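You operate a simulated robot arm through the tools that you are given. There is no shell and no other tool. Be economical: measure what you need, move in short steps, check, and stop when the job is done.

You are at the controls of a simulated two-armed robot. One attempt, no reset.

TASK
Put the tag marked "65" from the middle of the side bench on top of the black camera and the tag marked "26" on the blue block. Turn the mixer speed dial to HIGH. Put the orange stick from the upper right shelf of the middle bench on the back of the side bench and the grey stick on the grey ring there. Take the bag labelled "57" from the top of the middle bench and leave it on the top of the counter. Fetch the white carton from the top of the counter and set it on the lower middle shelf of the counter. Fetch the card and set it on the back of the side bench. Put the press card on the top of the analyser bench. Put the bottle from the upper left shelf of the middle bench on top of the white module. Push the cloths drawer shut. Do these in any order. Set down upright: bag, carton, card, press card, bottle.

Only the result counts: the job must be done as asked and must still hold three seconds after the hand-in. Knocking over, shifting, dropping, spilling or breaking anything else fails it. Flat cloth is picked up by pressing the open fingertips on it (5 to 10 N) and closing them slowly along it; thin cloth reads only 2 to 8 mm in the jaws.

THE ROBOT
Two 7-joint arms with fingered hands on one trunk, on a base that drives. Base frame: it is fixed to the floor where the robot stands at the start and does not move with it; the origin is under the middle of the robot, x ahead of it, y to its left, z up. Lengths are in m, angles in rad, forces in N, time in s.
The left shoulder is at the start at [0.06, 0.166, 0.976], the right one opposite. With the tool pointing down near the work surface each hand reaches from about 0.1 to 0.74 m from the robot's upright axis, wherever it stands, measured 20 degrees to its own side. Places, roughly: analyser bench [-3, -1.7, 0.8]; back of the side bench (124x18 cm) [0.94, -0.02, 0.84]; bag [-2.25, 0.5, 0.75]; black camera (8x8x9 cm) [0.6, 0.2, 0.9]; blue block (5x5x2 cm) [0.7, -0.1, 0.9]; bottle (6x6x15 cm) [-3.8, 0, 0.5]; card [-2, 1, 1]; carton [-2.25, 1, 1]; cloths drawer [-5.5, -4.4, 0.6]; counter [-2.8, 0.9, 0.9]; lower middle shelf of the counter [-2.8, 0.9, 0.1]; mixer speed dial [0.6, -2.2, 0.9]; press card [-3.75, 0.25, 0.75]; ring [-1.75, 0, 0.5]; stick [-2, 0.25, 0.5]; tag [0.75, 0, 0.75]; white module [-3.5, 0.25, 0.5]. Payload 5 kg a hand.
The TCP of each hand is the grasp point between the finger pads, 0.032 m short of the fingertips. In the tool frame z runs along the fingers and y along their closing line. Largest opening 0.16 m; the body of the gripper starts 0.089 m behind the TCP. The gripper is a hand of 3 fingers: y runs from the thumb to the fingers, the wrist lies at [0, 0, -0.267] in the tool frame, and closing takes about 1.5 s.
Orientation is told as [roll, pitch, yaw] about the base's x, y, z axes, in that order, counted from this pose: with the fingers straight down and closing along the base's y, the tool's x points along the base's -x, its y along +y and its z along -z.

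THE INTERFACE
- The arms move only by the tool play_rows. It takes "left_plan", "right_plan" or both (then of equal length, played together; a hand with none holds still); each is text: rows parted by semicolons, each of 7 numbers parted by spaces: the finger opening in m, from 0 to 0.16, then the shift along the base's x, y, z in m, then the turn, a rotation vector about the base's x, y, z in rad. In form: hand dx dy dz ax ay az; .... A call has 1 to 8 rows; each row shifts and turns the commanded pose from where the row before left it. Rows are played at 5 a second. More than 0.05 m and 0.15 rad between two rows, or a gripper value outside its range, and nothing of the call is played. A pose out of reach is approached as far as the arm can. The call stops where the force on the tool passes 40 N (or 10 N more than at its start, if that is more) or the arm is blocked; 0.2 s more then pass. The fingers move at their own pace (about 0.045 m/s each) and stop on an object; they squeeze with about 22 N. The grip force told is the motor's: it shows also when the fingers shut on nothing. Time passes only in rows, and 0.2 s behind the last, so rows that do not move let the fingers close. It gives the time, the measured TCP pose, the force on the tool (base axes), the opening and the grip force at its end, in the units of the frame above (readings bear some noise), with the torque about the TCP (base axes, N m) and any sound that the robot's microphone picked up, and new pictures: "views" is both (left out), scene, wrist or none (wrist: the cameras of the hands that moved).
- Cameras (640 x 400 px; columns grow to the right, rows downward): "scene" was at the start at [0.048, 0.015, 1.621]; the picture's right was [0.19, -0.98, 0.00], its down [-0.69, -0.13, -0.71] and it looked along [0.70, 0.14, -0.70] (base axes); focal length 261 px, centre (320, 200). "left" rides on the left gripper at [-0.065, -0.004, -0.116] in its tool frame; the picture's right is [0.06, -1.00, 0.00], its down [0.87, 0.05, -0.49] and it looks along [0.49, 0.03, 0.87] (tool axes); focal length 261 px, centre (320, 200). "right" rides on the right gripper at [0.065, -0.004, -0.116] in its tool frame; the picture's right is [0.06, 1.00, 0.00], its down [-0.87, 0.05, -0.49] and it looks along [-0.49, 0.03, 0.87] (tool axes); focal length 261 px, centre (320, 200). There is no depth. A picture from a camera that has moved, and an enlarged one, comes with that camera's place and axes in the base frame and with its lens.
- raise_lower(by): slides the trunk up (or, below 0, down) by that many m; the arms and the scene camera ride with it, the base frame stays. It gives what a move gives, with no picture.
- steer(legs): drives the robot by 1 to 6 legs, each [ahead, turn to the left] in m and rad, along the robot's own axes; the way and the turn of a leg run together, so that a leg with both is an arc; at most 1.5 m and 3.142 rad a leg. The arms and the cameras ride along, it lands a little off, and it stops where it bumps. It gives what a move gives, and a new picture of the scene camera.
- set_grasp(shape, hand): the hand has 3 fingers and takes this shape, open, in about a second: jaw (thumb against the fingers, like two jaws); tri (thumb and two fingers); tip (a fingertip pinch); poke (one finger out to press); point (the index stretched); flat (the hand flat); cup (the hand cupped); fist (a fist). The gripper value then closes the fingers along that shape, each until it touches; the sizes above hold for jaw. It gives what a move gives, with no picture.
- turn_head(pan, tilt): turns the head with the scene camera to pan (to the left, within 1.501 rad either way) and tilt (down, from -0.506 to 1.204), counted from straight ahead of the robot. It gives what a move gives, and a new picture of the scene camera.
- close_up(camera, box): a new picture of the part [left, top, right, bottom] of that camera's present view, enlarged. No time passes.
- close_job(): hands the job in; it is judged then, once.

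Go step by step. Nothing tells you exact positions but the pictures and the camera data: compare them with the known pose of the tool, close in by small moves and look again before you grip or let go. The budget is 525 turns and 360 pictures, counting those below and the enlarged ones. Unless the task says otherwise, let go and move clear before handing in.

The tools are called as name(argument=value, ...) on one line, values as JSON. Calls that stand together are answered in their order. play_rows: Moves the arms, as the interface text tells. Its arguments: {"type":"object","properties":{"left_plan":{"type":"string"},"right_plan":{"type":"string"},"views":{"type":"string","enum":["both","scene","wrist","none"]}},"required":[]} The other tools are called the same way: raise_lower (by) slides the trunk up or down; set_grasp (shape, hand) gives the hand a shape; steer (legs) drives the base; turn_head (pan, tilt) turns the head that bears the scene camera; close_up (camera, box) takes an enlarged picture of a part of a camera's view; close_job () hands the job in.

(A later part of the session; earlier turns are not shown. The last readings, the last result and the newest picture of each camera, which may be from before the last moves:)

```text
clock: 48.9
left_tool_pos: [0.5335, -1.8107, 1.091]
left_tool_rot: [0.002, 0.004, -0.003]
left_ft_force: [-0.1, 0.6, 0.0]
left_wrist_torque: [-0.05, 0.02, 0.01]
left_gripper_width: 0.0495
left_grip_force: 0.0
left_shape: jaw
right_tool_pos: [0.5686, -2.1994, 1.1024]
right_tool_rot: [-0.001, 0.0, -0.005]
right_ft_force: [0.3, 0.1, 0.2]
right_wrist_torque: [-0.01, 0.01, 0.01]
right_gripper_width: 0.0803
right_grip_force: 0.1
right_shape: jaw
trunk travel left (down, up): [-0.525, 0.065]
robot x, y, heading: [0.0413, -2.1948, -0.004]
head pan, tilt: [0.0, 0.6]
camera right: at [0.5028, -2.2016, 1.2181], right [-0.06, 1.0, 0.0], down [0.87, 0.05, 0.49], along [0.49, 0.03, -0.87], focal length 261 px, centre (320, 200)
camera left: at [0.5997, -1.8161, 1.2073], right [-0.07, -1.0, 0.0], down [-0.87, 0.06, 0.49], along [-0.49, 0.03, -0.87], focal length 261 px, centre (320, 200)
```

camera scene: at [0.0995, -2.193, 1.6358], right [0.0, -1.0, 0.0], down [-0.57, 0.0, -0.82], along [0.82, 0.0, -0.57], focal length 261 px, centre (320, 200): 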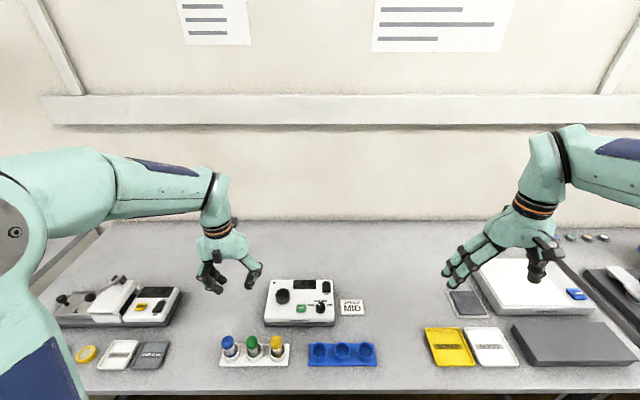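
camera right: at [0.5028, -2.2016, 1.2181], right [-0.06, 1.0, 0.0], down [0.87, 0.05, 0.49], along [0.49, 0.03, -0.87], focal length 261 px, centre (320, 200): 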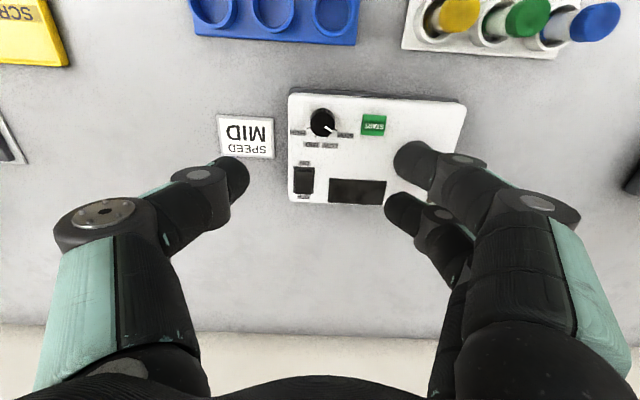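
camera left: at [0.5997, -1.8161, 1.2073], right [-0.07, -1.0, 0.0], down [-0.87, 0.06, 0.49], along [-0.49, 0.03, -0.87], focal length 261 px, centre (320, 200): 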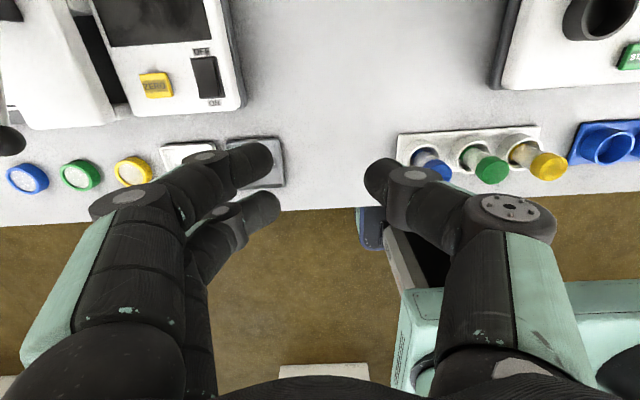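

The dial is right under the hand at about [0.568, -2.195]. I pre-turn the hand +1.05 rad.

play_rows(right_plan="0.06 0 0.004 0 0 0 0.15; 0.06 0 0 0 0 0 0.15; 0.06 0 0 0 0 0 0.15; 0.06 0 0 -0.02 0 0 0.15; 0.06 0 0 -0.02 0 0 0.15; 0.06 0 0 -0.02 0 0 0.15; 0.06 0 0 -0.02 0 0 0.15; 0.06 0 0 0 0 0 0", views="wrist")

```text
clock: 50.7
left_tool_pos: [0.5323, -1.8121, 1.0928]
left_tool_rot: [0.0, 0.0, -0.003]
left_ft_force: [0.6, 0.6, 0.1]
left_wrist_torque: [0.0, 0.03, -0.02]
left_gripper_width: 0.0496
left_grip_force: 0.0
left_shape: jaw
right_tool_pos: [0.5672, -2.1958, 1.0223]
right_tool_rot: [0.0, 0.001, 1.049]
right_ft_force: [0.0, 0.1, 0.0]
right_wrist_torque: [-0.02, 0.01, 0.03]
right_gripper_width: 0.0605
right_grip_force: 0.0
right_shape: jaw
trunk travel left (down, up): [-0.525, 0.065]
robot x, y, heading: [0.0388, -2.191, 0.001]
head pan, tilt: [0.0, 0.6]
camera right: at [0.538, -2.2537, 1.1377], right [-0.9, 0.44, 0.0], down [0.39, 0.78, 0.49], along [0.22, 0.44, -0.87], focal length 261 px, centre (320, 200)
```

right: 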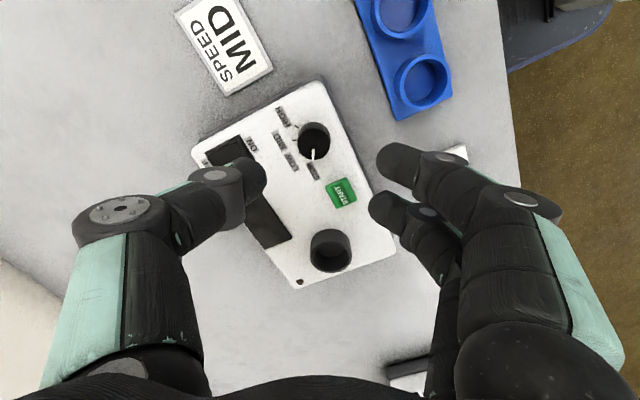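

play_rows(right_plan="0.06 0.007 0.001 -0.03 0 0 0; 0.06 0 0 -0.03 0 0 0; 0.06 0 0 0 0 0 0", views="wrist")

close_up(camera="scene", box=[250, 250, 370, 340])

```text
clock: 51.5
left_tool_pos: [0.5324, -1.813, 1.0922]
left_tool_rot: [0.0, 0.0, -0.003]
left_ft_force: [0.8, 0.2, 0.2]
left_wrist_torque: [0.02, 0.01, 0.01]
left_gripper_width: 0.0494
left_grip_force: 0.1
left_shape: jaw
right_tool_pos: [0.5753, -2.1958, 0.962]
right_tool_rot: [0.0, 0.0, 1.047]
right_ft_force: [0.0, 0.1, -0.4]
right_wrist_torque: [0.0, 0.0, 0.01]
right_gripper_width: 0.0606
right_grip_force: 0.1
right_shape: jaw
trunk travel left (down, up): [-0.525, 0.065]
robot x, y, heading: [0.0423, -2.1875, -0.004]
head pan, tilt: [0.0, 0.6]
camera right: at [0.5442, -2.2527, 1.0776], right [-0.9, 0.45, 0.0], down [0.39, 0.78, 0.49], along [0.22, 0.44, -0.87], focal length 261 px, centre (320, 200)
```

right: 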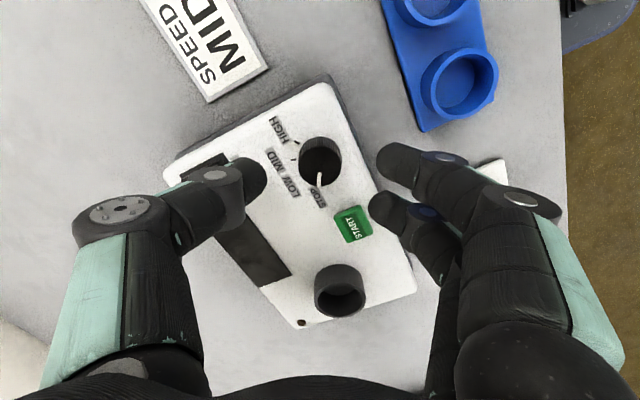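

```text
4.44 times, centred on (310, 295) of scene
camera zoom: at [0.0974, -2.1928, 1.6359], right [0.0, -1.0, 0.0], down [-0.56, 0.0, -0.83], along [0.83, 0.0, -0.56], focal length 1159 px, centre (364, -222)
```

zoom: 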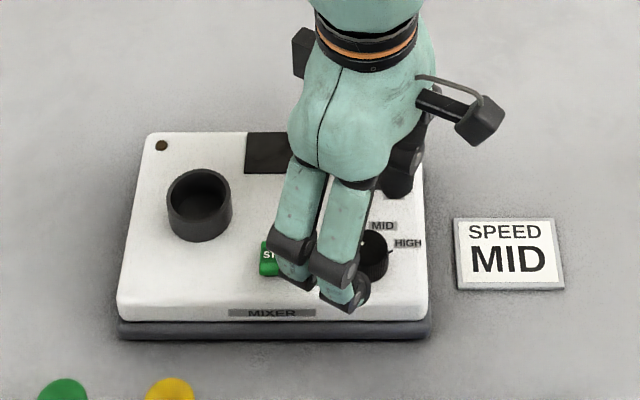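

The knob is centred and its top is near z 0.90. I descend to grip its upper half.

play_rows(right_plan="0.06 -0.001 0.001 -0.02 0 0 0; 0.06 0 0 -0.015 0 0 0; 0.06 0 0 -0.006 0 0 0; 0.0 0 0 0 0 0 0; 0.0 0 0 0 0 0 0; 0.0 0 0 0 0 0 0; 0.0 0 0 0 0 0 0", views="wrist")

close_up(camera="scene", box=[250, 250, 370, 340])

```text
clock: 52.2
left_tool_pos: [0.5335, -1.8138, 1.0932]
left_tool_rot: [-0.001, 0.002, -0.005]
left_ft_force: [0.9, 0.8, -0.6]
left_wrist_torque: [-0.04, 0.03, 0.01]
left_gripper_width: 0.0498
left_grip_force: 0.0
left_shape: jaw
right_tool_pos: [0.5756, -2.1939, 0.9318]
right_tool_rot: [-0.007, -0.011, 1.042]
right_ft_force: [-5.1, -4.2, 29.6]
right_wrist_torque: [0.24, 0.19, -0.05]
right_gripper_width: 0.0567
right_grip_force: 0.0
right_shape: jaw
trunk travel left (down, up): [-0.525, 0.065]
robot x, y, heading: [0.0384, -2.1917, -0.006]
head pan, tilt: [0.0, 0.6]
stopped in row 3 (right hand): the force on the tool passed its limit at 47 N (the readings are from after the stop); the commanded pose is now the measured one
camera right: at [0.5443, -2.2514, 1.0468], right [-0.89, 0.45, -0.01], down [0.39, 0.78, 0.5], along [0.23, 0.44, -0.87], focal length 261 px, centre (320, 200)
```

right: 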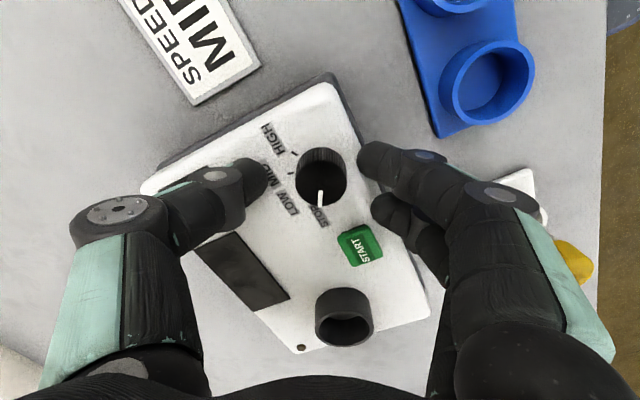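

```text
4.44 times, centred on (310, 295) of scene
camera zoom: at [0.0962, -2.1931, 1.6363], right [-0.01, -1.0, 0.0], down [-0.56, 0.0, -0.83], along [0.83, 0.0, -0.56], focal length 1159 px, centre (364, -222)
```

zoom: 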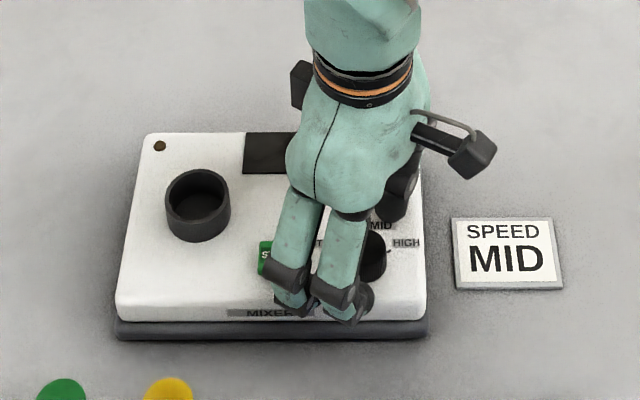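

The fingertips met the panel at z≈0.90, so the knob top is at about 0.92. I lift 7 mm, recentre, and close.

play_rows(right_plan="0.06 0 0 0.007 0.007 0.011 0.005; 0.06 -0.003 -0.004 0 0 0 0; 0.04 0 0 0 0 0 0; 0.0 0 0 0 0 0 0; 0.0 0 0 0 0 0 0; 0.0 0 0 0 0 0 0", views="wrist")

```text
clock: 53.6
left_tool_pos: [0.5341, -1.8145, 1.0928]
left_tool_rot: [0.001, 0.0, -0.005]
left_ft_force: [-0.5, 0.0, -0.6]
left_wrist_torque: [-0.02, 0.0, -0.01]
left_gripper_width: 0.0499
left_grip_force: 0.1
left_shape: jaw
right_tool_pos: [0.5727, -2.1989, 0.9358]
right_tool_rot: [0.007, -0.005, 1.047]
right_ft_force: [0.4, -9.5, 0.0]
right_wrist_torque: [-0.15, -0.03, 0.0]
right_gripper_width: 0.0181
right_grip_force: 21.8
right_shape: jaw
trunk travel left (down, up): [-0.525, 0.065]
robot x, y, heading: [0.0413, -2.1961, -0.004]
head pan, tilt: [0.0, 0.6]
camera right: at [0.5434, -2.2577, 1.0507], right [-0.9, 0.44, 0.01], down [0.39, 0.78, 0.5], along [0.22, 0.45, -0.87], focal length 261 px, centre (320, 200)
```

right: 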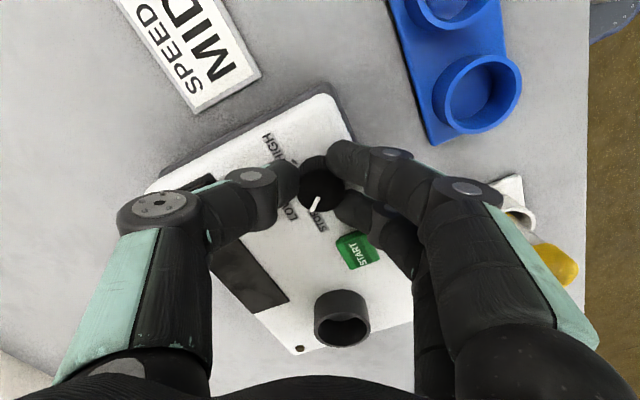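

The knob is gripped. I turn clockwise in steps.

play_rows(right_plan="0 0 0 0 0 0 -0.12; 0 0 0 0 0 0 -0.12; 0 0 0 0 0 0 -0.12; 0 0 0 0 0 0 -0.12; 0 0 0 0 0 0 0", views="wrist")

```text
clock: 54.8
left_tool_pos: [0.5327, -1.8141, 1.0928]
left_tool_rot: [0.001, 0.001, -0.005]
left_ft_force: [0.3, 0.0, 0.2]
left_wrist_torque: [-0.03, -0.03, 0.04]
left_gripper_width: 0.0497
left_grip_force: 0.0
left_shape: jaw
right_tool_pos: [0.5705, -2.1969, 0.9353]
right_tool_rot: [0.008, -0.006, 0.568]
right_ft_force: [-5.7, -10.1, 0.4]
right_wrist_torque: [-0.2, 0.11, -0.03]
right_gripper_width: 0.0182
right_grip_force: 22.0
right_shape: jaw
trunk travel left (down, up): [-0.525, 0.065]
robot x, y, heading: [0.0417, -2.1894, -0.004]
head pan, tilt: [0.0, 0.6]
camera right: at [0.5178, -2.2369, 1.0506], right [-0.59, 0.81, 0.01], down [0.7, 0.51, 0.5], along [0.4, 0.3, -0.87], focal length 261 px, centre (320, 200)
```

right: 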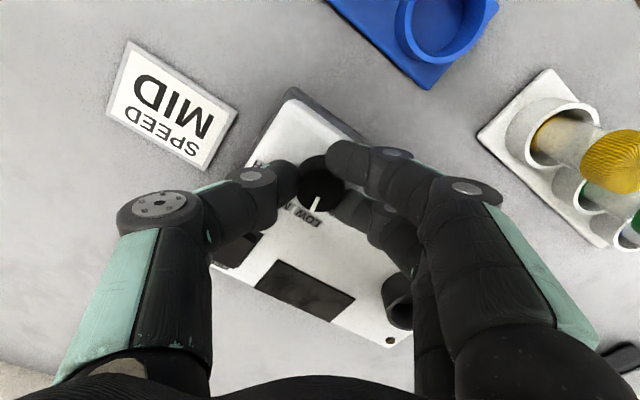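

play_rows(right_plan="0 -0.0005 -0.001 0 0 0 -0.13; 0 -0.0005 0 0 0 0 -0.13; 0 0 0 0 0 0 -0.13; 0 0 0 0 0 0 -0.13; 0 0 0 0 0 0 -0.13; 0 0 0 0 0 0 -0.13; 0 0 0 0 0 0 0", views="wrist")

```text
clock: 56.4
left_tool_pos: [0.5322, -1.8128, 1.0913]
left_tool_rot: [0.001, 0.003, -0.002]
left_ft_force: [-0.9, -0.4, 0.5]
left_wrist_torque: [-0.02, 0.02, -0.01]
left_gripper_width: 0.0496
left_grip_force: 0.0
left_shape: jaw
right_tool_pos: [0.5701, -2.1962, 0.9356]
right_tool_rot: [0.009, -0.007, -0.21]
right_ft_force: [-10.2, 8.3, -5.6]
right_wrist_torque: [0.27, 0.18, 0.02]
right_gripper_width: 0.0172
right_grip_force: 22.1
right_shape: jaw
trunk travel left (down, up): [-0.525, 0.065]
robot x, y, heading: [0.0424, -2.1905, 0.003]
head pan, tilt: [0.0, 0.6]
camera right: at [0.504, -2.187, 1.0511], right [0.15, 0.99, 0.01], down [0.86, -0.13, 0.5], along [0.49, -0.07, -0.87], focal length 261 px, centre (320, 200)
```

right: 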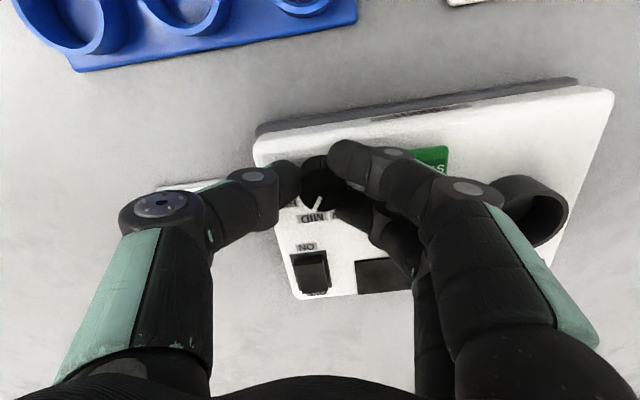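

Now it is at MID. I continue about 0.7 rad.

play_rows(right_plan="0 -0.001 0.001 0 0 0 -0.12; 0 0 0 0 0 0 -0.12; 0 0 0 0 0 0 -0.12; 0 0 0 0 0 0 -0.12; 0 0 0 0 0 0 -0.12; 0 0 0 0 0 0 0", views="wrist")

```text
clock: 57.8
left_tool_pos: [0.5311, -1.8116, 1.0921]
left_tool_rot: [-0.002, -0.001, -0.002]
left_ft_force: [-0.3, -0.2, 0.5]
left_wrist_torque: [0.0, 0.0, 0.01]
left_gripper_width: 0.0496
left_grip_force: 0.0
left_shape: jaw
right_tool_pos: [0.5698, -2.1958, 0.9364]
right_tool_rot: [0.009, -0.007, -0.811]
right_ft_force: [-12.4, 18.2, -6.5]
right_wrist_torque: [0.49, 0.2, 0.53]
right_gripper_width: 0.017
right_grip_force: 21.8
right_shape: jaw
trunk travel left (down, up): [-0.525, 0.065]
robot x, y, heading: [0.0426, -2.1944, -0.0]
head pan, tilt: [0.0, 0.6]
camera right: at [0.52, -2.1495, 1.0513], right [0.68, 0.73, 0.01], down [0.63, -0.59, 0.5], along [0.37, -0.33, -0.87], focal length 261 px, centre (320, 200)
```

right: 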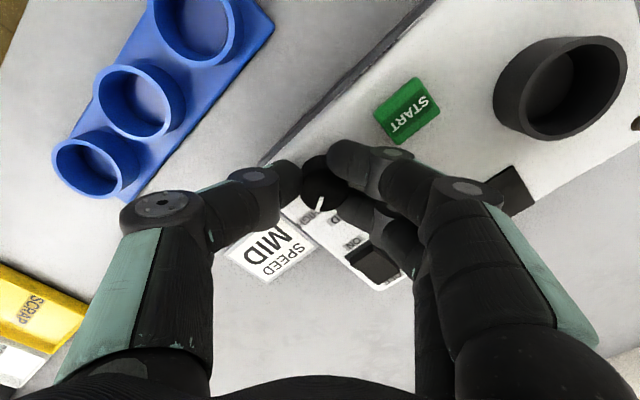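

close_up(camera="right", box=[260, 140, 400, 290])

close_up(camera="scene", box=[260, 260, 360, 335])

```text
2.67 times, centred on (330, 215) of right
camera zoom: at [0.52, -2.1495, 1.0513], right [0.68, 0.73, 0.01], down [0.63, -0.59, 0.5], along [0.37, -0.33, -0.87], focal length 695 px, centre (293, 160)
```

zoom: 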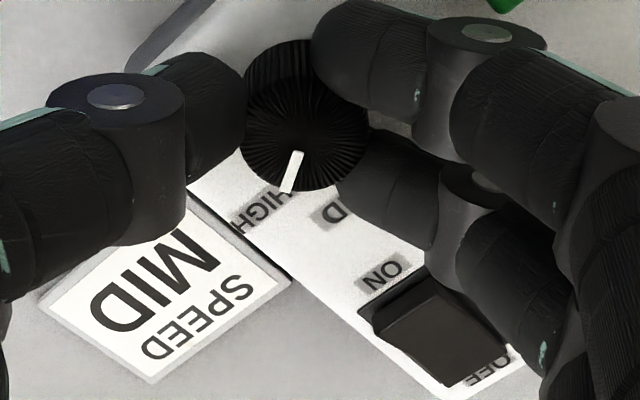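

```text
5.33 times, centred on (310, 298) of scene
camera zoom: at [0.0967, -2.1909, 1.6359], right [0.0, -1.0, 0.0], down [-0.56, 0.0, -0.83], along [0.83, 0.0, -0.56], focal length 1391 px, centre (373, -320)
```

zoom: 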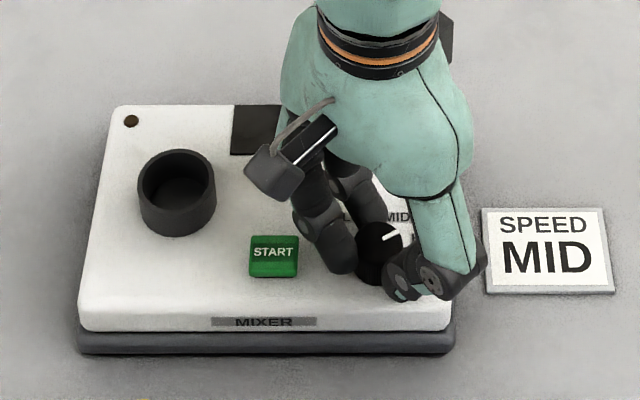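

The pointer is near HIGH and the torque hints at a stop. I nudge a little further.

play_rows(right_plan="0 0 0 0 0 0 -0.06; 0 0 0 0 0 0 0", views="none")

```text
clock: 58.4
left_tool_pos: [0.5314, -1.811, 1.0911]
left_tool_rot: [-0.003, -0.001, -0.004]
left_ft_force: [-0.4, 0.3, -0.6]
left_wrist_torque: [-0.02, 0.01, -0.05]
left_gripper_width: 0.0498
left_grip_force: 0.0
left_shape: jaw
right_tool_pos: [0.5679, -2.1944, 0.9359]
right_tool_rot: [0.008, -0.008, -0.871]
right_ft_force: [-13.9, 21.0, -6.1]
right_wrist_torque: [0.53, 0.31, 0.55]
right_gripper_width: 0.0172
right_grip_force: 21.8
right_shape: jaw
trunk travel left (down, up): [-0.525, 0.065]
robot x, y, heading: [0.0425, -2.1932, -0.008]
head pan, tilt: [0.0, 0.6]
```

It is against the end stop. I release and raise.

play_rows(right_plan="0.03 0 0 0 0 0 0; 0.06 0 0 0 0 0 0; 0.06 0 0 0 0 0 0; 0.06 0 0 0.03 0 0 0; 0.06 0 0 0.05 0 0 0; 0.06 0 0 0.05 0 0 0; 0.06 0 -0.04 0.02 0 0 0.1; 0.06 0 -0.04 0 0 0 0.1", views="scene")

close_up(camera="scene", box=[260, 260, 360, 335])

```text
clock: 60.2
left_tool_pos: [0.5328, -1.8135, 1.0925]
left_tool_rot: [0.0, 0.002, -0.005]
left_ft_force: [-0.7, 0.8, -1.2]
left_wrist_torque: [0.01, 0.01, -0.02]
left_gripper_width: 0.0499
left_grip_force: 0.0
left_shape: jaw
right_tool_pos: [0.569, -2.2773, 1.0856]
right_tool_rot: [0.009, -0.006, -0.67]
right_ft_force: [-0.2, 0.5, -0.2]
right_wrist_torque: [0.03, -0.03, 0.0]
right_gripper_width: 0.0595
right_grip_force: 0.1
right_shape: jaw
trunk travel left (down, up): [-0.525, 0.065]
robot x, y, heading: [0.0422, -2.1895, -0.006]
head pan, tilt: [0.0, 0.6]
camera scene: at [0.0974, -2.1935, 1.6359], right [0.0, -1.0, 0.0], down [-0.56, 0.0, -0.83], along [0.83, 0.0, -0.56], focal length 261 px, centre (320, 200)
```

scene: 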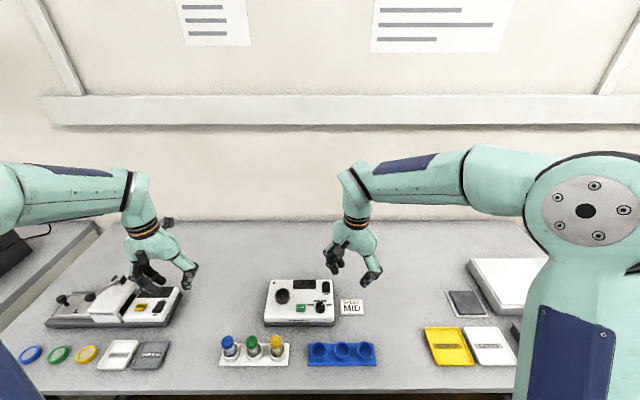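

```text
5.33 times, centred on (310, 298) of scene
camera zoom: at [0.0974, -2.1935, 1.6359], right [0.0, -1.0, 0.0], down [-0.56, 0.0, -0.83], along [0.83, 0.0, -0.56], focal length 1391 px, centre (373, -320)
```

zoom: 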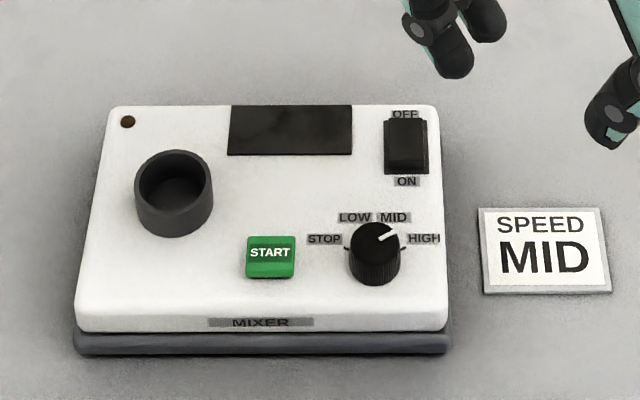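

close_up(camera="scene", box=[308, 293, 344, 317])

```text
16.00 times, centred on (326, 305) of scene
camera zoom: at [0.0974, -2.1935, 1.6359], right [0.0, -1.0, 0.0], down [-0.56, 0.0, -0.83], along [0.83, 0.0, -0.56], focal length 4174 px, centre (224, -1480)
```

zoom: 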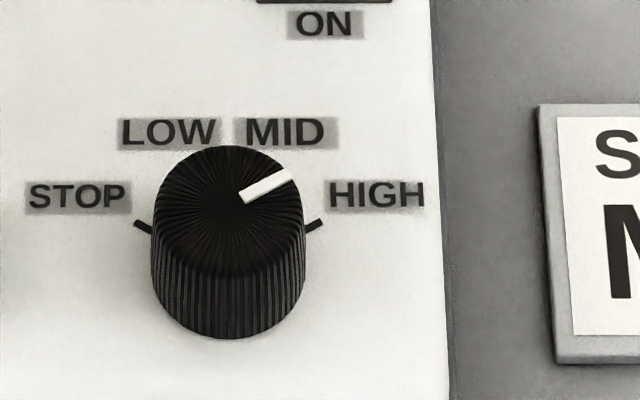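

HIGH is set. Now I back off and turn around to survey the rest of the room.

play_rows(left_plan="0.05 -0.04 0 0.02 0 0 0; 0.05 -0.04 0 0.02 0 0 0; 0.05 -0.04 0 0.02 0 0 0; 0.05 -0.04 0 0.02 0 0 0; 0.05 0 0 0 0 0 0", right_plan="0.06 -0.04 -0.04 0.02 0 0 0.14; 0.06 -0.04 -0.04 0.02 0 0 0.14; 0.06 -0.04 -0.04 0.02 0 0 0.14; 0.06 -0.04 -0.04 0.02 0 0 0.14; 0.06 0 0 0 0 0 0.11", views="none")

turn_head(pan=0, tilt=0.3)

steer(legs=[[-0.4, 0], [0, 2.6]])

```text
refused: row 1 steps farther than a row can; nothing moved
```

```text
clock: 61.0
left_tool_pos: [0.5327, -1.8138, 1.0912]
left_tool_rot: [0.001, 0.0, -0.005]
left_ft_force: [0.5, -0.9, 0.1]
left_wrist_torque: [0.04, 0.0, 0.02]
left_gripper_width: 0.0498
left_grip_force: 0.0
left_shape: jaw
right_tool_pos: [0.5698, -2.2766, 1.0863]
right_tool_rot: [0.008, -0.007, -0.67]
right_ft_force: [0.1, -0.8, -0.1]
right_wrist_torque: [0.03, -0.05, -0.01]
right_gripper_width: 0.0598
right_grip_force: 0.0
right_shape: jaw
trunk travel left (down, up): [-0.525, 0.065]
robot x, y, heading: [0.0416, -2.1914, -0.004]
head pan, tilt: [0.0, 0.3]
camera scene: at [0.1024, -2.1929, 1.6633], right [0.0, -1.0, 0.0], down [-0.3, 0.0, -0.95], along [0.95, 0.0, -0.3], focal length 261 px, centre (320, 200)
```

scene: 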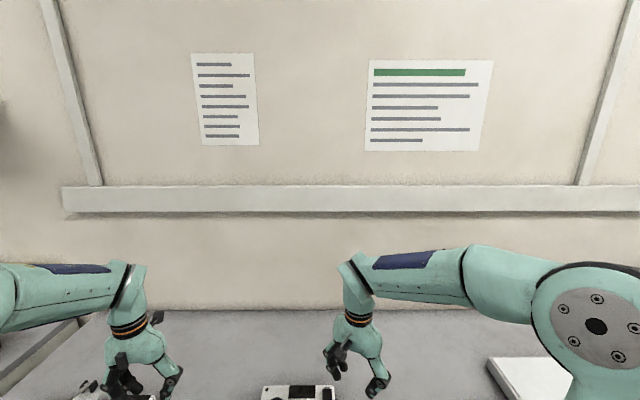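

```text
clock: 69.8
left_tool_pos: [-0.9737, -2.2599, 1.0911]
left_tool_rot: [0.001, 0.0, 2.588]
left_ft_force: [-0.4, 0.0, -0.4]
left_wrist_torque: [-0.01, 0.03, 0.01]
left_gripper_width: 0.0498
left_grip_force: 0.0
left_shape: jaw
right_tool_pos: [-0.7629, -1.8428, 1.0855]
right_tool_rot: [0.009, -0.008, 1.923]
right_ft_force: [1.4, -0.2, 0.8]
right_wrist_torque: [0.01, -0.02, -0.03]
right_gripper_width: 0.0594
right_grip_force: 0.1
right_shape: jaw
trunk travel left (down, up): [-0.525, 0.065]
robot x, y, heading: [-0.3544, -2.1877, 2.587]
head pan, tilt: [0.0, 0.3]
camera scene: at [-0.4126, -2.1585, 1.6634], right [0.52, 0.85, 0.0], down [0.25, -0.16, -0.96], along [-0.81, 0.5, -0.3], focal length 261 px, centre (320, 200)
```

scene: 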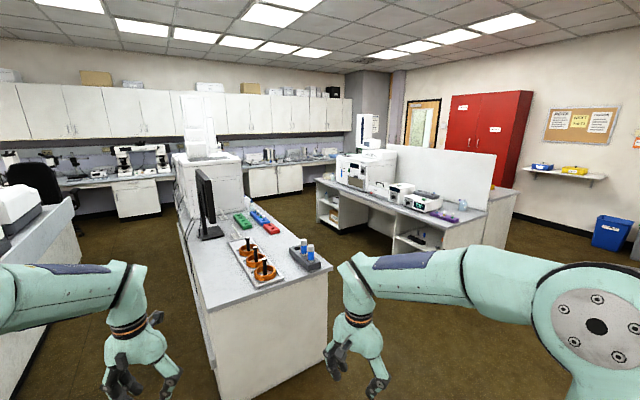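

close_up(camera="scene", box=[300, 130, 520, 270])

close_up(camera="scene", box=[160, 110, 350, 300])

```text
2.86 times, centred on (410, 200) of scene
camera zoom: at [-0.4126, -2.1585, 1.6634], right [0.52, 0.85, 0.0], down [0.25, -0.16, -0.96], along [-0.81, 0.5, -0.3], focal length 745 px, centre (63, 200)
```

zoom: 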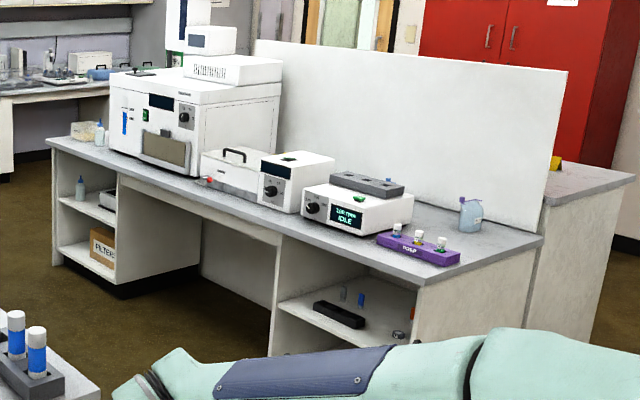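

```text
2.11 times, centred on (255, 205) of scene
camera zoom: at [-0.4126, -2.1585, 1.6634], right [0.52, 0.85, 0.0], down [0.25, -0.16, -0.96], along [-0.81, 0.5, -0.3], focal length 549 px, centre (457, 190)
```

zoom: 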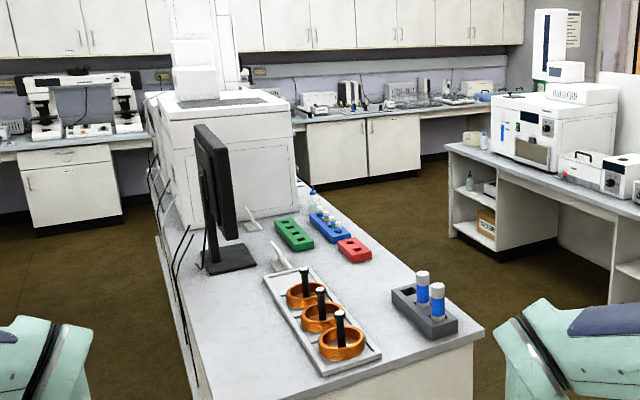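

Beyond the near analyser bench lies the middle bench, with its front edge at about y -0.35 and running x -3.5 to -1.5. I retract the hands first.

play_rows(left_plan="0.05 0.034 -0.021 0.02 0 0 0; 0.05 0.034 -0.021 0.02 0 0 0; 0.05 0.034 -0.021 0.02 0 0 0; 0.05 0.034 -0.021 0.02 0 0 0; 0.05 0.034 -0.021 0.02 0 0 0", right_plan="0.06 0.034 -0.021 0.02 0 0 0.134; 0.06 0.034 -0.021 0.02 0 0 0.134; 0.06 0.034 -0.021 0.02 0 0 0.134; 0.06 0.034 -0.021 0.02 0 0 0.134; 0.06 0.034 -0.021 0.02 0 0 0.134", views="none")

steer(legs=[[0, -1.016], [1.3, 0]])

```text
clock: 71.0
left_tool_pos: [-0.8006, -2.363, 1.1934]
left_tool_rot: [0.002, -0.001, 2.591]
left_ft_force: [0.9, 0.0, 0.1]
left_wrist_torque: [0.01, 0.08, 0.01]
left_gripper_width: 0.0496
left_grip_force: 0.0
left_shape: jaw
right_tool_pos: [-0.5895, -1.9502, 1.1878]
right_tool_rot: [0.007, -0.008, 2.594]
right_ft_force: [0.9, 0.5, 0.9]
right_wrist_torque: [0.02, 0.05, 0.03]
right_gripper_width: 0.0594
right_grip_force: 0.0
right_shape: jaw
trunk travel left (down, up): [-0.525, 0.065]
robot x, y, heading: [-0.3555, -2.1914, 2.589]
head pan, tilt: [0.0, 0.3]
```

```text
clock: 80.2
left_tool_pos: [-0.7253, -0.601, 1.1926]
left_tool_rot: [-0.001, 0.0, 1.565]
left_ft_force: [-0.6, -0.3, -0.1]
left_wrist_torque: [0.0, 0.02, -0.01]
left_gripper_width: 0.0499
left_grip_force: 0.1
left_shape: jaw
right_tool_pos: [-0.262, -0.5664, 1.1863]
right_tool_rot: [0.007, -0.006, 1.566]
right_ft_force: [0.1, -0.3, 0.3]
right_wrist_torque: [0.01, -0.01, -0.01]
right_gripper_width: 0.0596
right_grip_force: 0.0
right_shape: jaw
trunk travel left (down, up): [-0.525, 0.065]
robot x, y, heading: [-0.3467, -0.8947, 1.566]
head pan, tilt: [0.0, 0.3]
camera scene: at [-0.3483, -0.8313, 1.6633], right [1.0, -0.01, 0.0], down [0.0, -0.3, -0.96], along [0.01, 0.96, -0.3], focal length 261 px, centre (320, 200)
```

scene: 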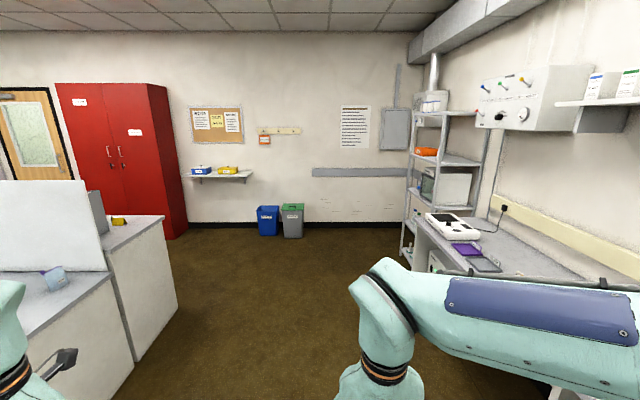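

steer(legs=[[0, 1.576], [0.8, 0], [0.8, 0], [0, -1.571]])

turn_head(pan=0, tilt=0.8)

```text
clock: 96.3
left_tool_pos: [-2.3146, -0.586, 1.1913]
left_tool_rot: [0.002, 0.001, 1.555]
left_ft_force: [0.5, 0.1, 0.5]
left_wrist_torque: [-0.02, 0.01, 0.03]
left_gripper_width: 0.0498
left_grip_force: 0.1
left_shape: jaw
right_tool_pos: [-1.8503, -0.5548, 1.1852]
right_tool_rot: [0.008, -0.008, 1.556]
right_ft_force: [0.3, -0.8, -0.5]
right_wrist_torque: [0.01, -0.02, -0.01]
right_gripper_width: 0.0597
right_grip_force: 0.0
right_shape: jaw
trunk travel left (down, up): [-0.525, 0.065]
robot x, y, heading: [-1.9394, -0.8793, 1.552]
head pan, tilt: [0.0, 0.3]
camera scene: at [-1.9395, -0.8198, 1.6634], right [1.0, -0.02, 0.0], down [0.0, -0.3, -0.96], along [0.02, 0.96, -0.3], focal length 261 px, centre (320, 200)
```

scene: 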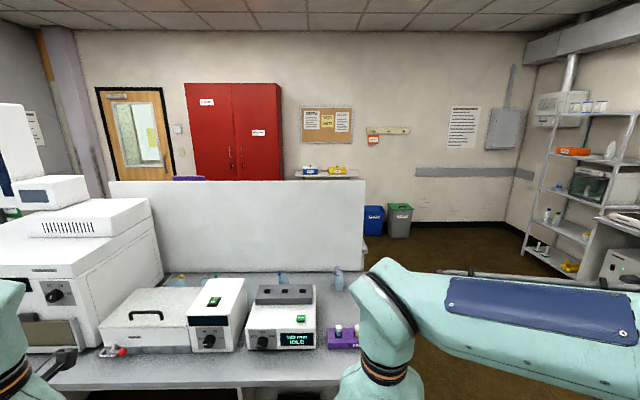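

```text
clock: 97.2
left_tool_pos: [-2.3146, -0.5863, 1.1915]
left_tool_rot: [0.0, 0.0, 1.555]
left_ft_force: [0.0, 1.0, 0.2]
left_wrist_torque: [0.0, 0.02, 0.0]
left_gripper_width: 0.0499
left_grip_force: 0.2
left_shape: jaw
right_tool_pos: [-1.8506, -0.556, 1.1859]
right_tool_rot: [0.01, -0.008, 1.557]
right_ft_force: [0.5, -0.5, 0.0]
right_wrist_torque: [0.01, -0.01, 0.0]
right_gripper_width: 0.06
right_grip_force: 0.1
right_shape: jaw
trunk travel left (down, up): [-0.525, 0.065]
robot x, y, heading: [-1.9378, -0.8844, 1.554]
head pan, tilt: [0.0, 0.799]
camera scene: at [-1.9399, -0.8326, 1.6191], right [1.0, -0.02, 0.0], down [-0.01, -0.72, -0.7], along [0.01, 0.7, -0.72], focal length 261 px, centre (320, 200)
```

scene: 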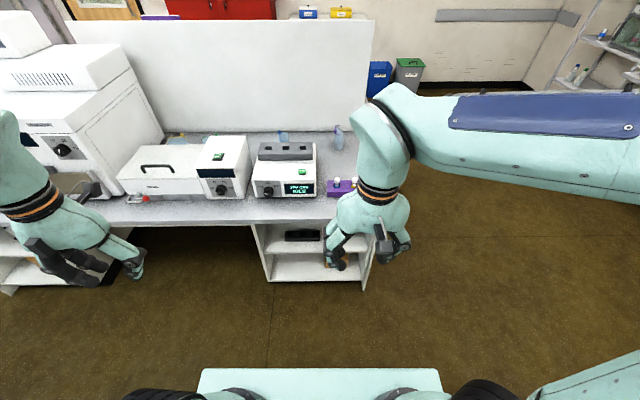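

The middle bench top is at about z 0.75, with its front edge at y≈-0.13. I lower the trunk to look into the right shelf.

raise_lower(by=-0.45)

turn_head(pan=0.05, tilt=0.6)

```text
refused: -0.45 is not a number from -0.4 to 0.4
```

```text
clock: 97.9
left_tool_pos: [-2.3154, -0.5855, 1.1931]
left_tool_rot: [0.0, 0.0, 1.556]
left_ft_force: [0.0, -0.8, 0.0]
left_wrist_torque: [0.03, 0.01, 0.02]
left_gripper_width: 0.0497
left_grip_force: 0.1
left_shape: jaw
right_tool_pos: [-1.8515, -0.5549, 1.1857]
right_tool_rot: [0.009, -0.006, 1.557]
right_ft_force: [0.1, 0.7, -0.1]
right_wrist_torque: [-0.01, 0.03, -0.02]
right_gripper_width: 0.0597
right_grip_force: 0.0
right_shape: jaw
trunk travel left (down, up): [-0.525, 0.065]
robot x, y, heading: [-1.9375, -0.883, 1.552]
head pan, tilt: [0.051, 0.6]
camera scene: at [-1.9442, -0.8249, 1.6358], right [1.0, 0.03, 0.0], down [0.02, -0.57, -0.82], along [-0.03, 0.82, -0.57], focal length 261 px, centre (320, 200)
```

scene: 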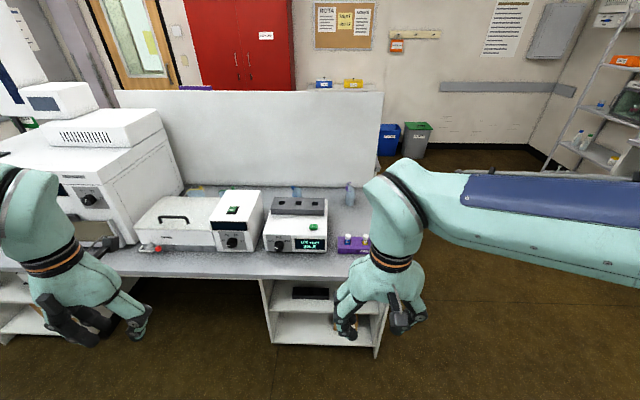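

play_rows(right_plan="0.06 0.045 0 0 0 0 0; 0.06 0.045 0 0 0 0 0; 0.06 0.045 0 0 0 0 0; 0.06 0.045 0 0 0 0 0; 0.06 0.045 0 0 0 0 0", views="none")

raise_lower(by=-0.4)

turn_head(pan=0.0, tilt=0.55)

```text
clock: 99.1
left_tool_pos: [-2.3142, -0.5852, 1.1909]
left_tool_rot: [0.0, -0.001, 1.555]
left_ft_force: [0.3, 0.5, 0.4]
left_wrist_torque: [0.02, 0.03, 0.0]
left_gripper_width: 0.0497
left_grip_force: 0.0
left_shape: jaw
right_tool_pos: [-1.6239, -0.5557, 1.1848]
right_tool_rot: [0.008, -0.007, 1.557]
right_ft_force: [-0.1, 0.3, -0.8]
right_wrist_torque: [0.01, 0.01, -0.01]
right_gripper_width: 0.06
right_grip_force: 0.0
right_shape: jaw
trunk travel left (down, up): [-0.525, 0.065]
robot x, y, heading: [-1.9383, -0.8849, 1.553]
head pan, tilt: [0.051, 0.6]
```

```text
clock: 103.0
left_tool_pos: [-2.3152, -0.5855, 0.791]
left_tool_rot: [-0.001, 0.0, 1.555]
left_ft_force: [0.2, -0.4, -0.4]
left_wrist_torque: [-0.02, 0.0, -0.02]
left_gripper_width: 0.0499
left_grip_force: 0.0
left_shape: jaw
right_tool_pos: [-1.6252, -0.556, 0.7863]
right_tool_rot: [0.008, -0.007, 1.555]
right_ft_force: [-0.7, 0.2, 0.4]
right_wrist_torque: [0.01, -0.01, -0.03]
right_gripper_width: 0.0596
right_grip_force: 0.0
right_shape: jaw
trunk travel left (down, up): [-0.125, 0.465]
robot x, y, heading: [-1.9352, -0.8813, 1.554]
head pan, tilt: [0.051, 0.6]
```

```text
clock: 103.6
left_tool_pos: [-2.3152, -0.5857, 0.7921]
left_tool_rot: [0.0, 0.0, 1.556]
left_ft_force: [-0.1, 0.8, -0.1]
left_wrist_torque: [0.01, 0.02, -0.01]
left_gripper_width: 0.0496
left_grip_force: 0.1
left_shape: jaw
right_tool_pos: [-1.6258, -0.5556, 0.7842]
right_tool_rot: [0.008, -0.008, 1.557]
right_ft_force: [-0.4, -0.4, 0.2]
right_wrist_torque: [0.01, 0.01, 0.03]
right_gripper_width: 0.0598
right_grip_force: 0.0
right_shape: jaw
trunk travel left (down, up): [-0.125, 0.465]
robot x, y, heading: [-1.9393, -0.8828, 1.553]
head pan, tilt: [0.0, 0.55]
camera scene: at [-1.9397, -0.8235, 1.2404], right [1.0, -0.02, 0.0], down [-0.01, -0.52, -0.85], along [0.01, 0.85, -0.52], focal length 261 px, centre (320, 200)
```

scene: 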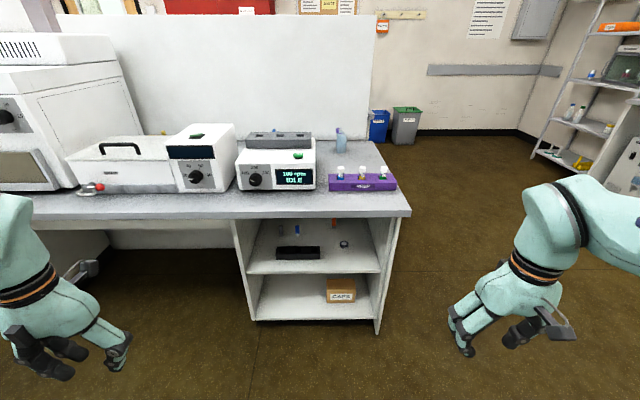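

close_up(camera="scene", box=[230, 205, 410, 325])

close_up(camera="scene", box=[230, 110, 420, 220])

```text
3.33 times, centred on (320, 265) of scene
camera zoom: at [-1.9397, -0.8235, 1.2404], right [1.0, -0.02, 0.0], down [-0.01, -0.52, -0.85], along [0.01, 0.85, -0.52], focal length 870 px, centre (320, -17)
```

zoom: 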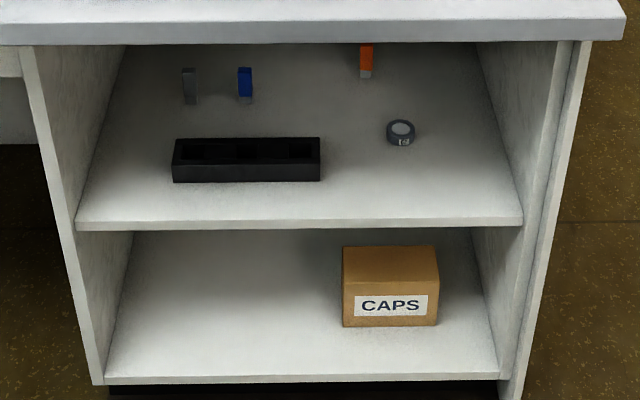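

```text
3.37 times, centred on (325, 165) of scene
camera zoom: at [-1.9397, -0.8235, 1.2404], right [1.0, -0.02, 0.0], down [-0.01, -0.52, -0.85], along [0.01, 0.85, -0.52], focal length 879 px, centre (303, 318)
```

zoom: 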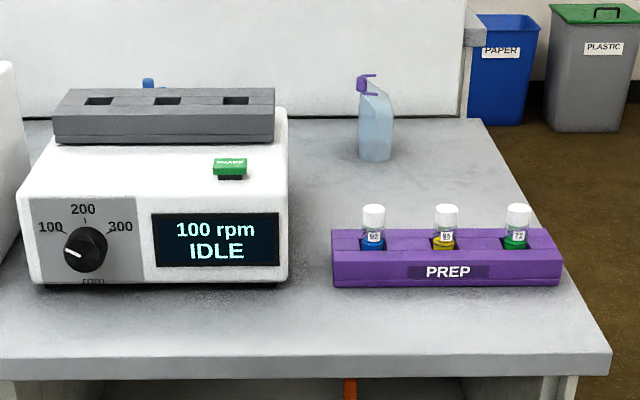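

The right shelf holds the grey, blue and orange sticks, a slotted holder and a small grey ring. I go lower and closer for a better look.

raise_lower(by=-0.12)

steer(legs=[[0.25, 0.015]])

turn_head(pan=0.0, tilt=0.75)

close_up(camera="scene", box=[240, 140, 420, 250])

```text
clock: 105.1
left_tool_pos: [-2.3144, -0.5855, 0.6707]
left_tool_rot: [0.0, 0.002, 1.554]
left_ft_force: [-1.1, -0.5, 0.2]
left_wrist_torque: [0.0, 0.03, 0.01]
left_gripper_width: 0.0497
left_grip_force: 0.1
left_shape: jaw
right_tool_pos: [-1.6269, -0.5562, 0.6664]
right_tool_rot: [0.01, -0.007, 1.557]
right_ft_force: [0.7, -0.2, 0.0]
right_wrist_torque: [0.0, -0.04, -0.02]
right_gripper_width: 0.0597
right_grip_force: 0.0
right_shape: jaw
trunk travel left (down, up): [-0.005, 0.585]
robot x, y, heading: [-1.9386, -0.8821, 1.552]
head pan, tilt: [0.0, 0.55]
```

```text
clock: 106.9
left_tool_pos: [-2.3184, -0.3408, 0.6719]
left_tool_rot: [0.001, -0.001, 1.569]
left_ft_force: [-0.2, 0.6, 0.4]
left_wrist_torque: [-0.02, 0.01, 0.05]
left_gripper_width: 0.0498
left_grip_force: 0.1
left_shape: jaw
right_tool_pos: [-1.63, -0.301, 0.6665]
right_tool_rot: [0.008, -0.007, 1.572]
right_ft_force: [-0.8, -0.1, -1.4]
right_wrist_torque: [0.01, 0.01, 0.0]
right_gripper_width: 0.0597
right_grip_force: 0.0
right_shape: jaw
trunk travel left (down, up): [-0.005, 0.585]
robot x, y, heading: [-1.935, -0.6327, 1.567]
head pan, tilt: [0.0, 0.55]
camera scene: at [-1.9384, -0.5736, 1.1204], right [1.0, 0.0, 0.0], down [0.0, -0.52, -0.85], along [0.0, 0.85, -0.52], focal length 261 px, centre (320, 200)
```

scene: 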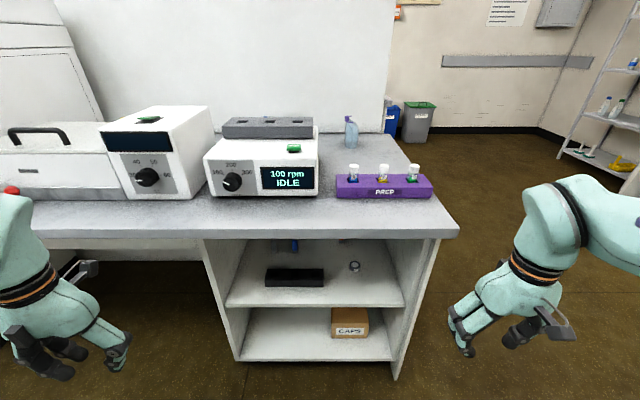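

```text
clock: 107.6
left_tool_pos: [-2.318, -0.3412, 0.6716]
left_tool_rot: [0.0, 0.0, 1.57]
left_ft_force: [-0.7, -0.2, 0.1]
left_wrist_torque: [-0.03, -0.02, -0.01]
left_gripper_width: 0.0496
left_grip_force: 0.1
left_shape: jaw
right_tool_pos: [-1.6293, -0.302, 0.6654]
right_tool_rot: [0.008, -0.006, 1.57]
right_ft_force: [-0.6, 0.4, 0.7]
right_wrist_torque: [0.01, -0.01, 0.0]
right_gripper_width: 0.0597
right_grip_force: 0.0
right_shape: jaw
trunk travel left (down, up): [-0.005, 0.585]
robot x, y, heading: [-1.934, -0.6347, 1.571]
head pan, tilt: [0.0, 0.75]
camera scene: at [-1.9384, -0.5804, 1.103], right [1.0, 0.0, 0.0], down [0.0, -0.68, -0.73], along [0.0, 0.73, -0.68], focal length 261 px, centre (320, 200)
```

scene: 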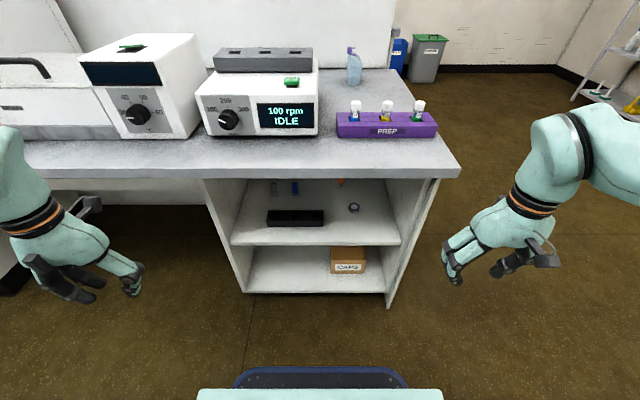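

```text
3.56 times, centred on (330, 195) of scene
camera zoom: at [-1.9384, -0.5804, 1.103], right [1.0, 0.0, 0.0], down [0.0, -0.68, -0.73], along [0.0, 0.73, -0.68], focal length 928 px, centre (284, 218)
```

zoom: 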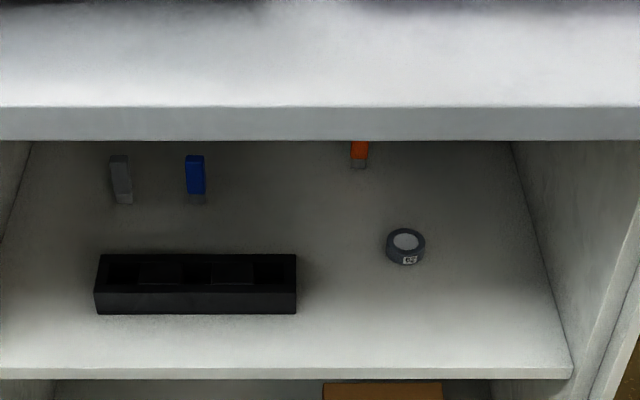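

Sizes are hard to judge from here, so I bring the left hand, whose camera sits on top, into the shelf mouth pointing forward.

play_rows(left_plan="0.06 0.026 0.005 -0.01 0.13 0 0; 0.06 0.026 0.005 -0.01 0.13 0 0; 0.06 0.026 0.005 -0.01 0.13 0 0; 0.06 0.026 0.005 -0.01 0.13 0 0; 0.06 0.026 0.005 -0.01 0.13 0 0; 0.06 0.026 0.005 -0.01 0.13 0 0; 0.06 0.026 0.005 -0.01 0.13 0 0; 0.06 0.026 0.005 -0.01 0.13 0 0", views="both")

```text
clock: 109.4
left_tool_pos: [-2.1079, -0.2309, 0.7494]
left_tool_rot: [-0.001, -1.038, 1.573]
left_ft_force: [-0.3, 0.0, -0.8]
left_wrist_torque: [-0.05, 0.01, -0.05]
left_gripper_width: 0.0594
left_grip_force: 0.0
left_shape: jaw
left hand out of reach, approached as far as the arm can: row 4, 5, 6, 7, 8
right_tool_pos: [-1.6292, -0.3001, 0.6654]
right_tool_rot: [0.009, -0.006, 1.573]
right_ft_force: [-0.3, 0.3, -0.6]
right_wrist_torque: [-0.03, -0.05, 0.02]
right_gripper_width: 0.0599
right_grip_force: 0.0
right_shape: jaw
trunk travel left (down, up): [-0.005, 0.585]
robot x, y, heading: [-1.9372, -0.6337, 1.572]
head pan, tilt: [0.0, 0.75]
camera scene: at [-1.9387, -0.5805, 1.103], right [1.0, 0.0, 0.0], down [0.0, -0.68, -0.73], along [0.0, 0.73, -0.68], focal length 261 px, centre (320, 200)
camera left: at [-2.1026, -0.2985, 0.8642], right [1.0, -0.03, -0.05], down [-0.05, -0.86, -0.5], along [-0.03, 0.5, -0.86], focal length 261 px, centre (320, 200)
```

scene: 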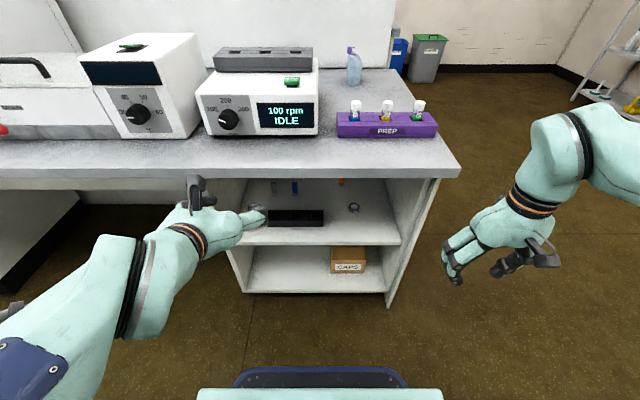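
left: 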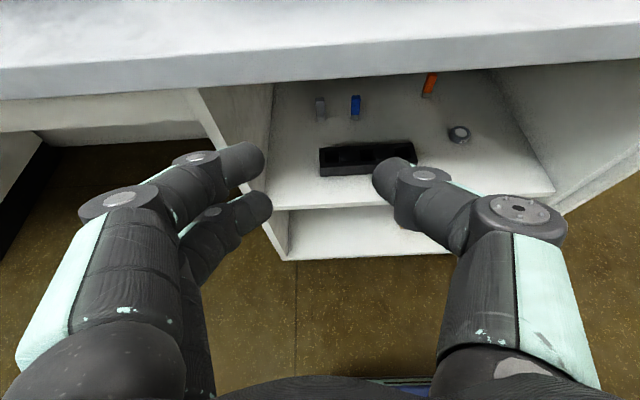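

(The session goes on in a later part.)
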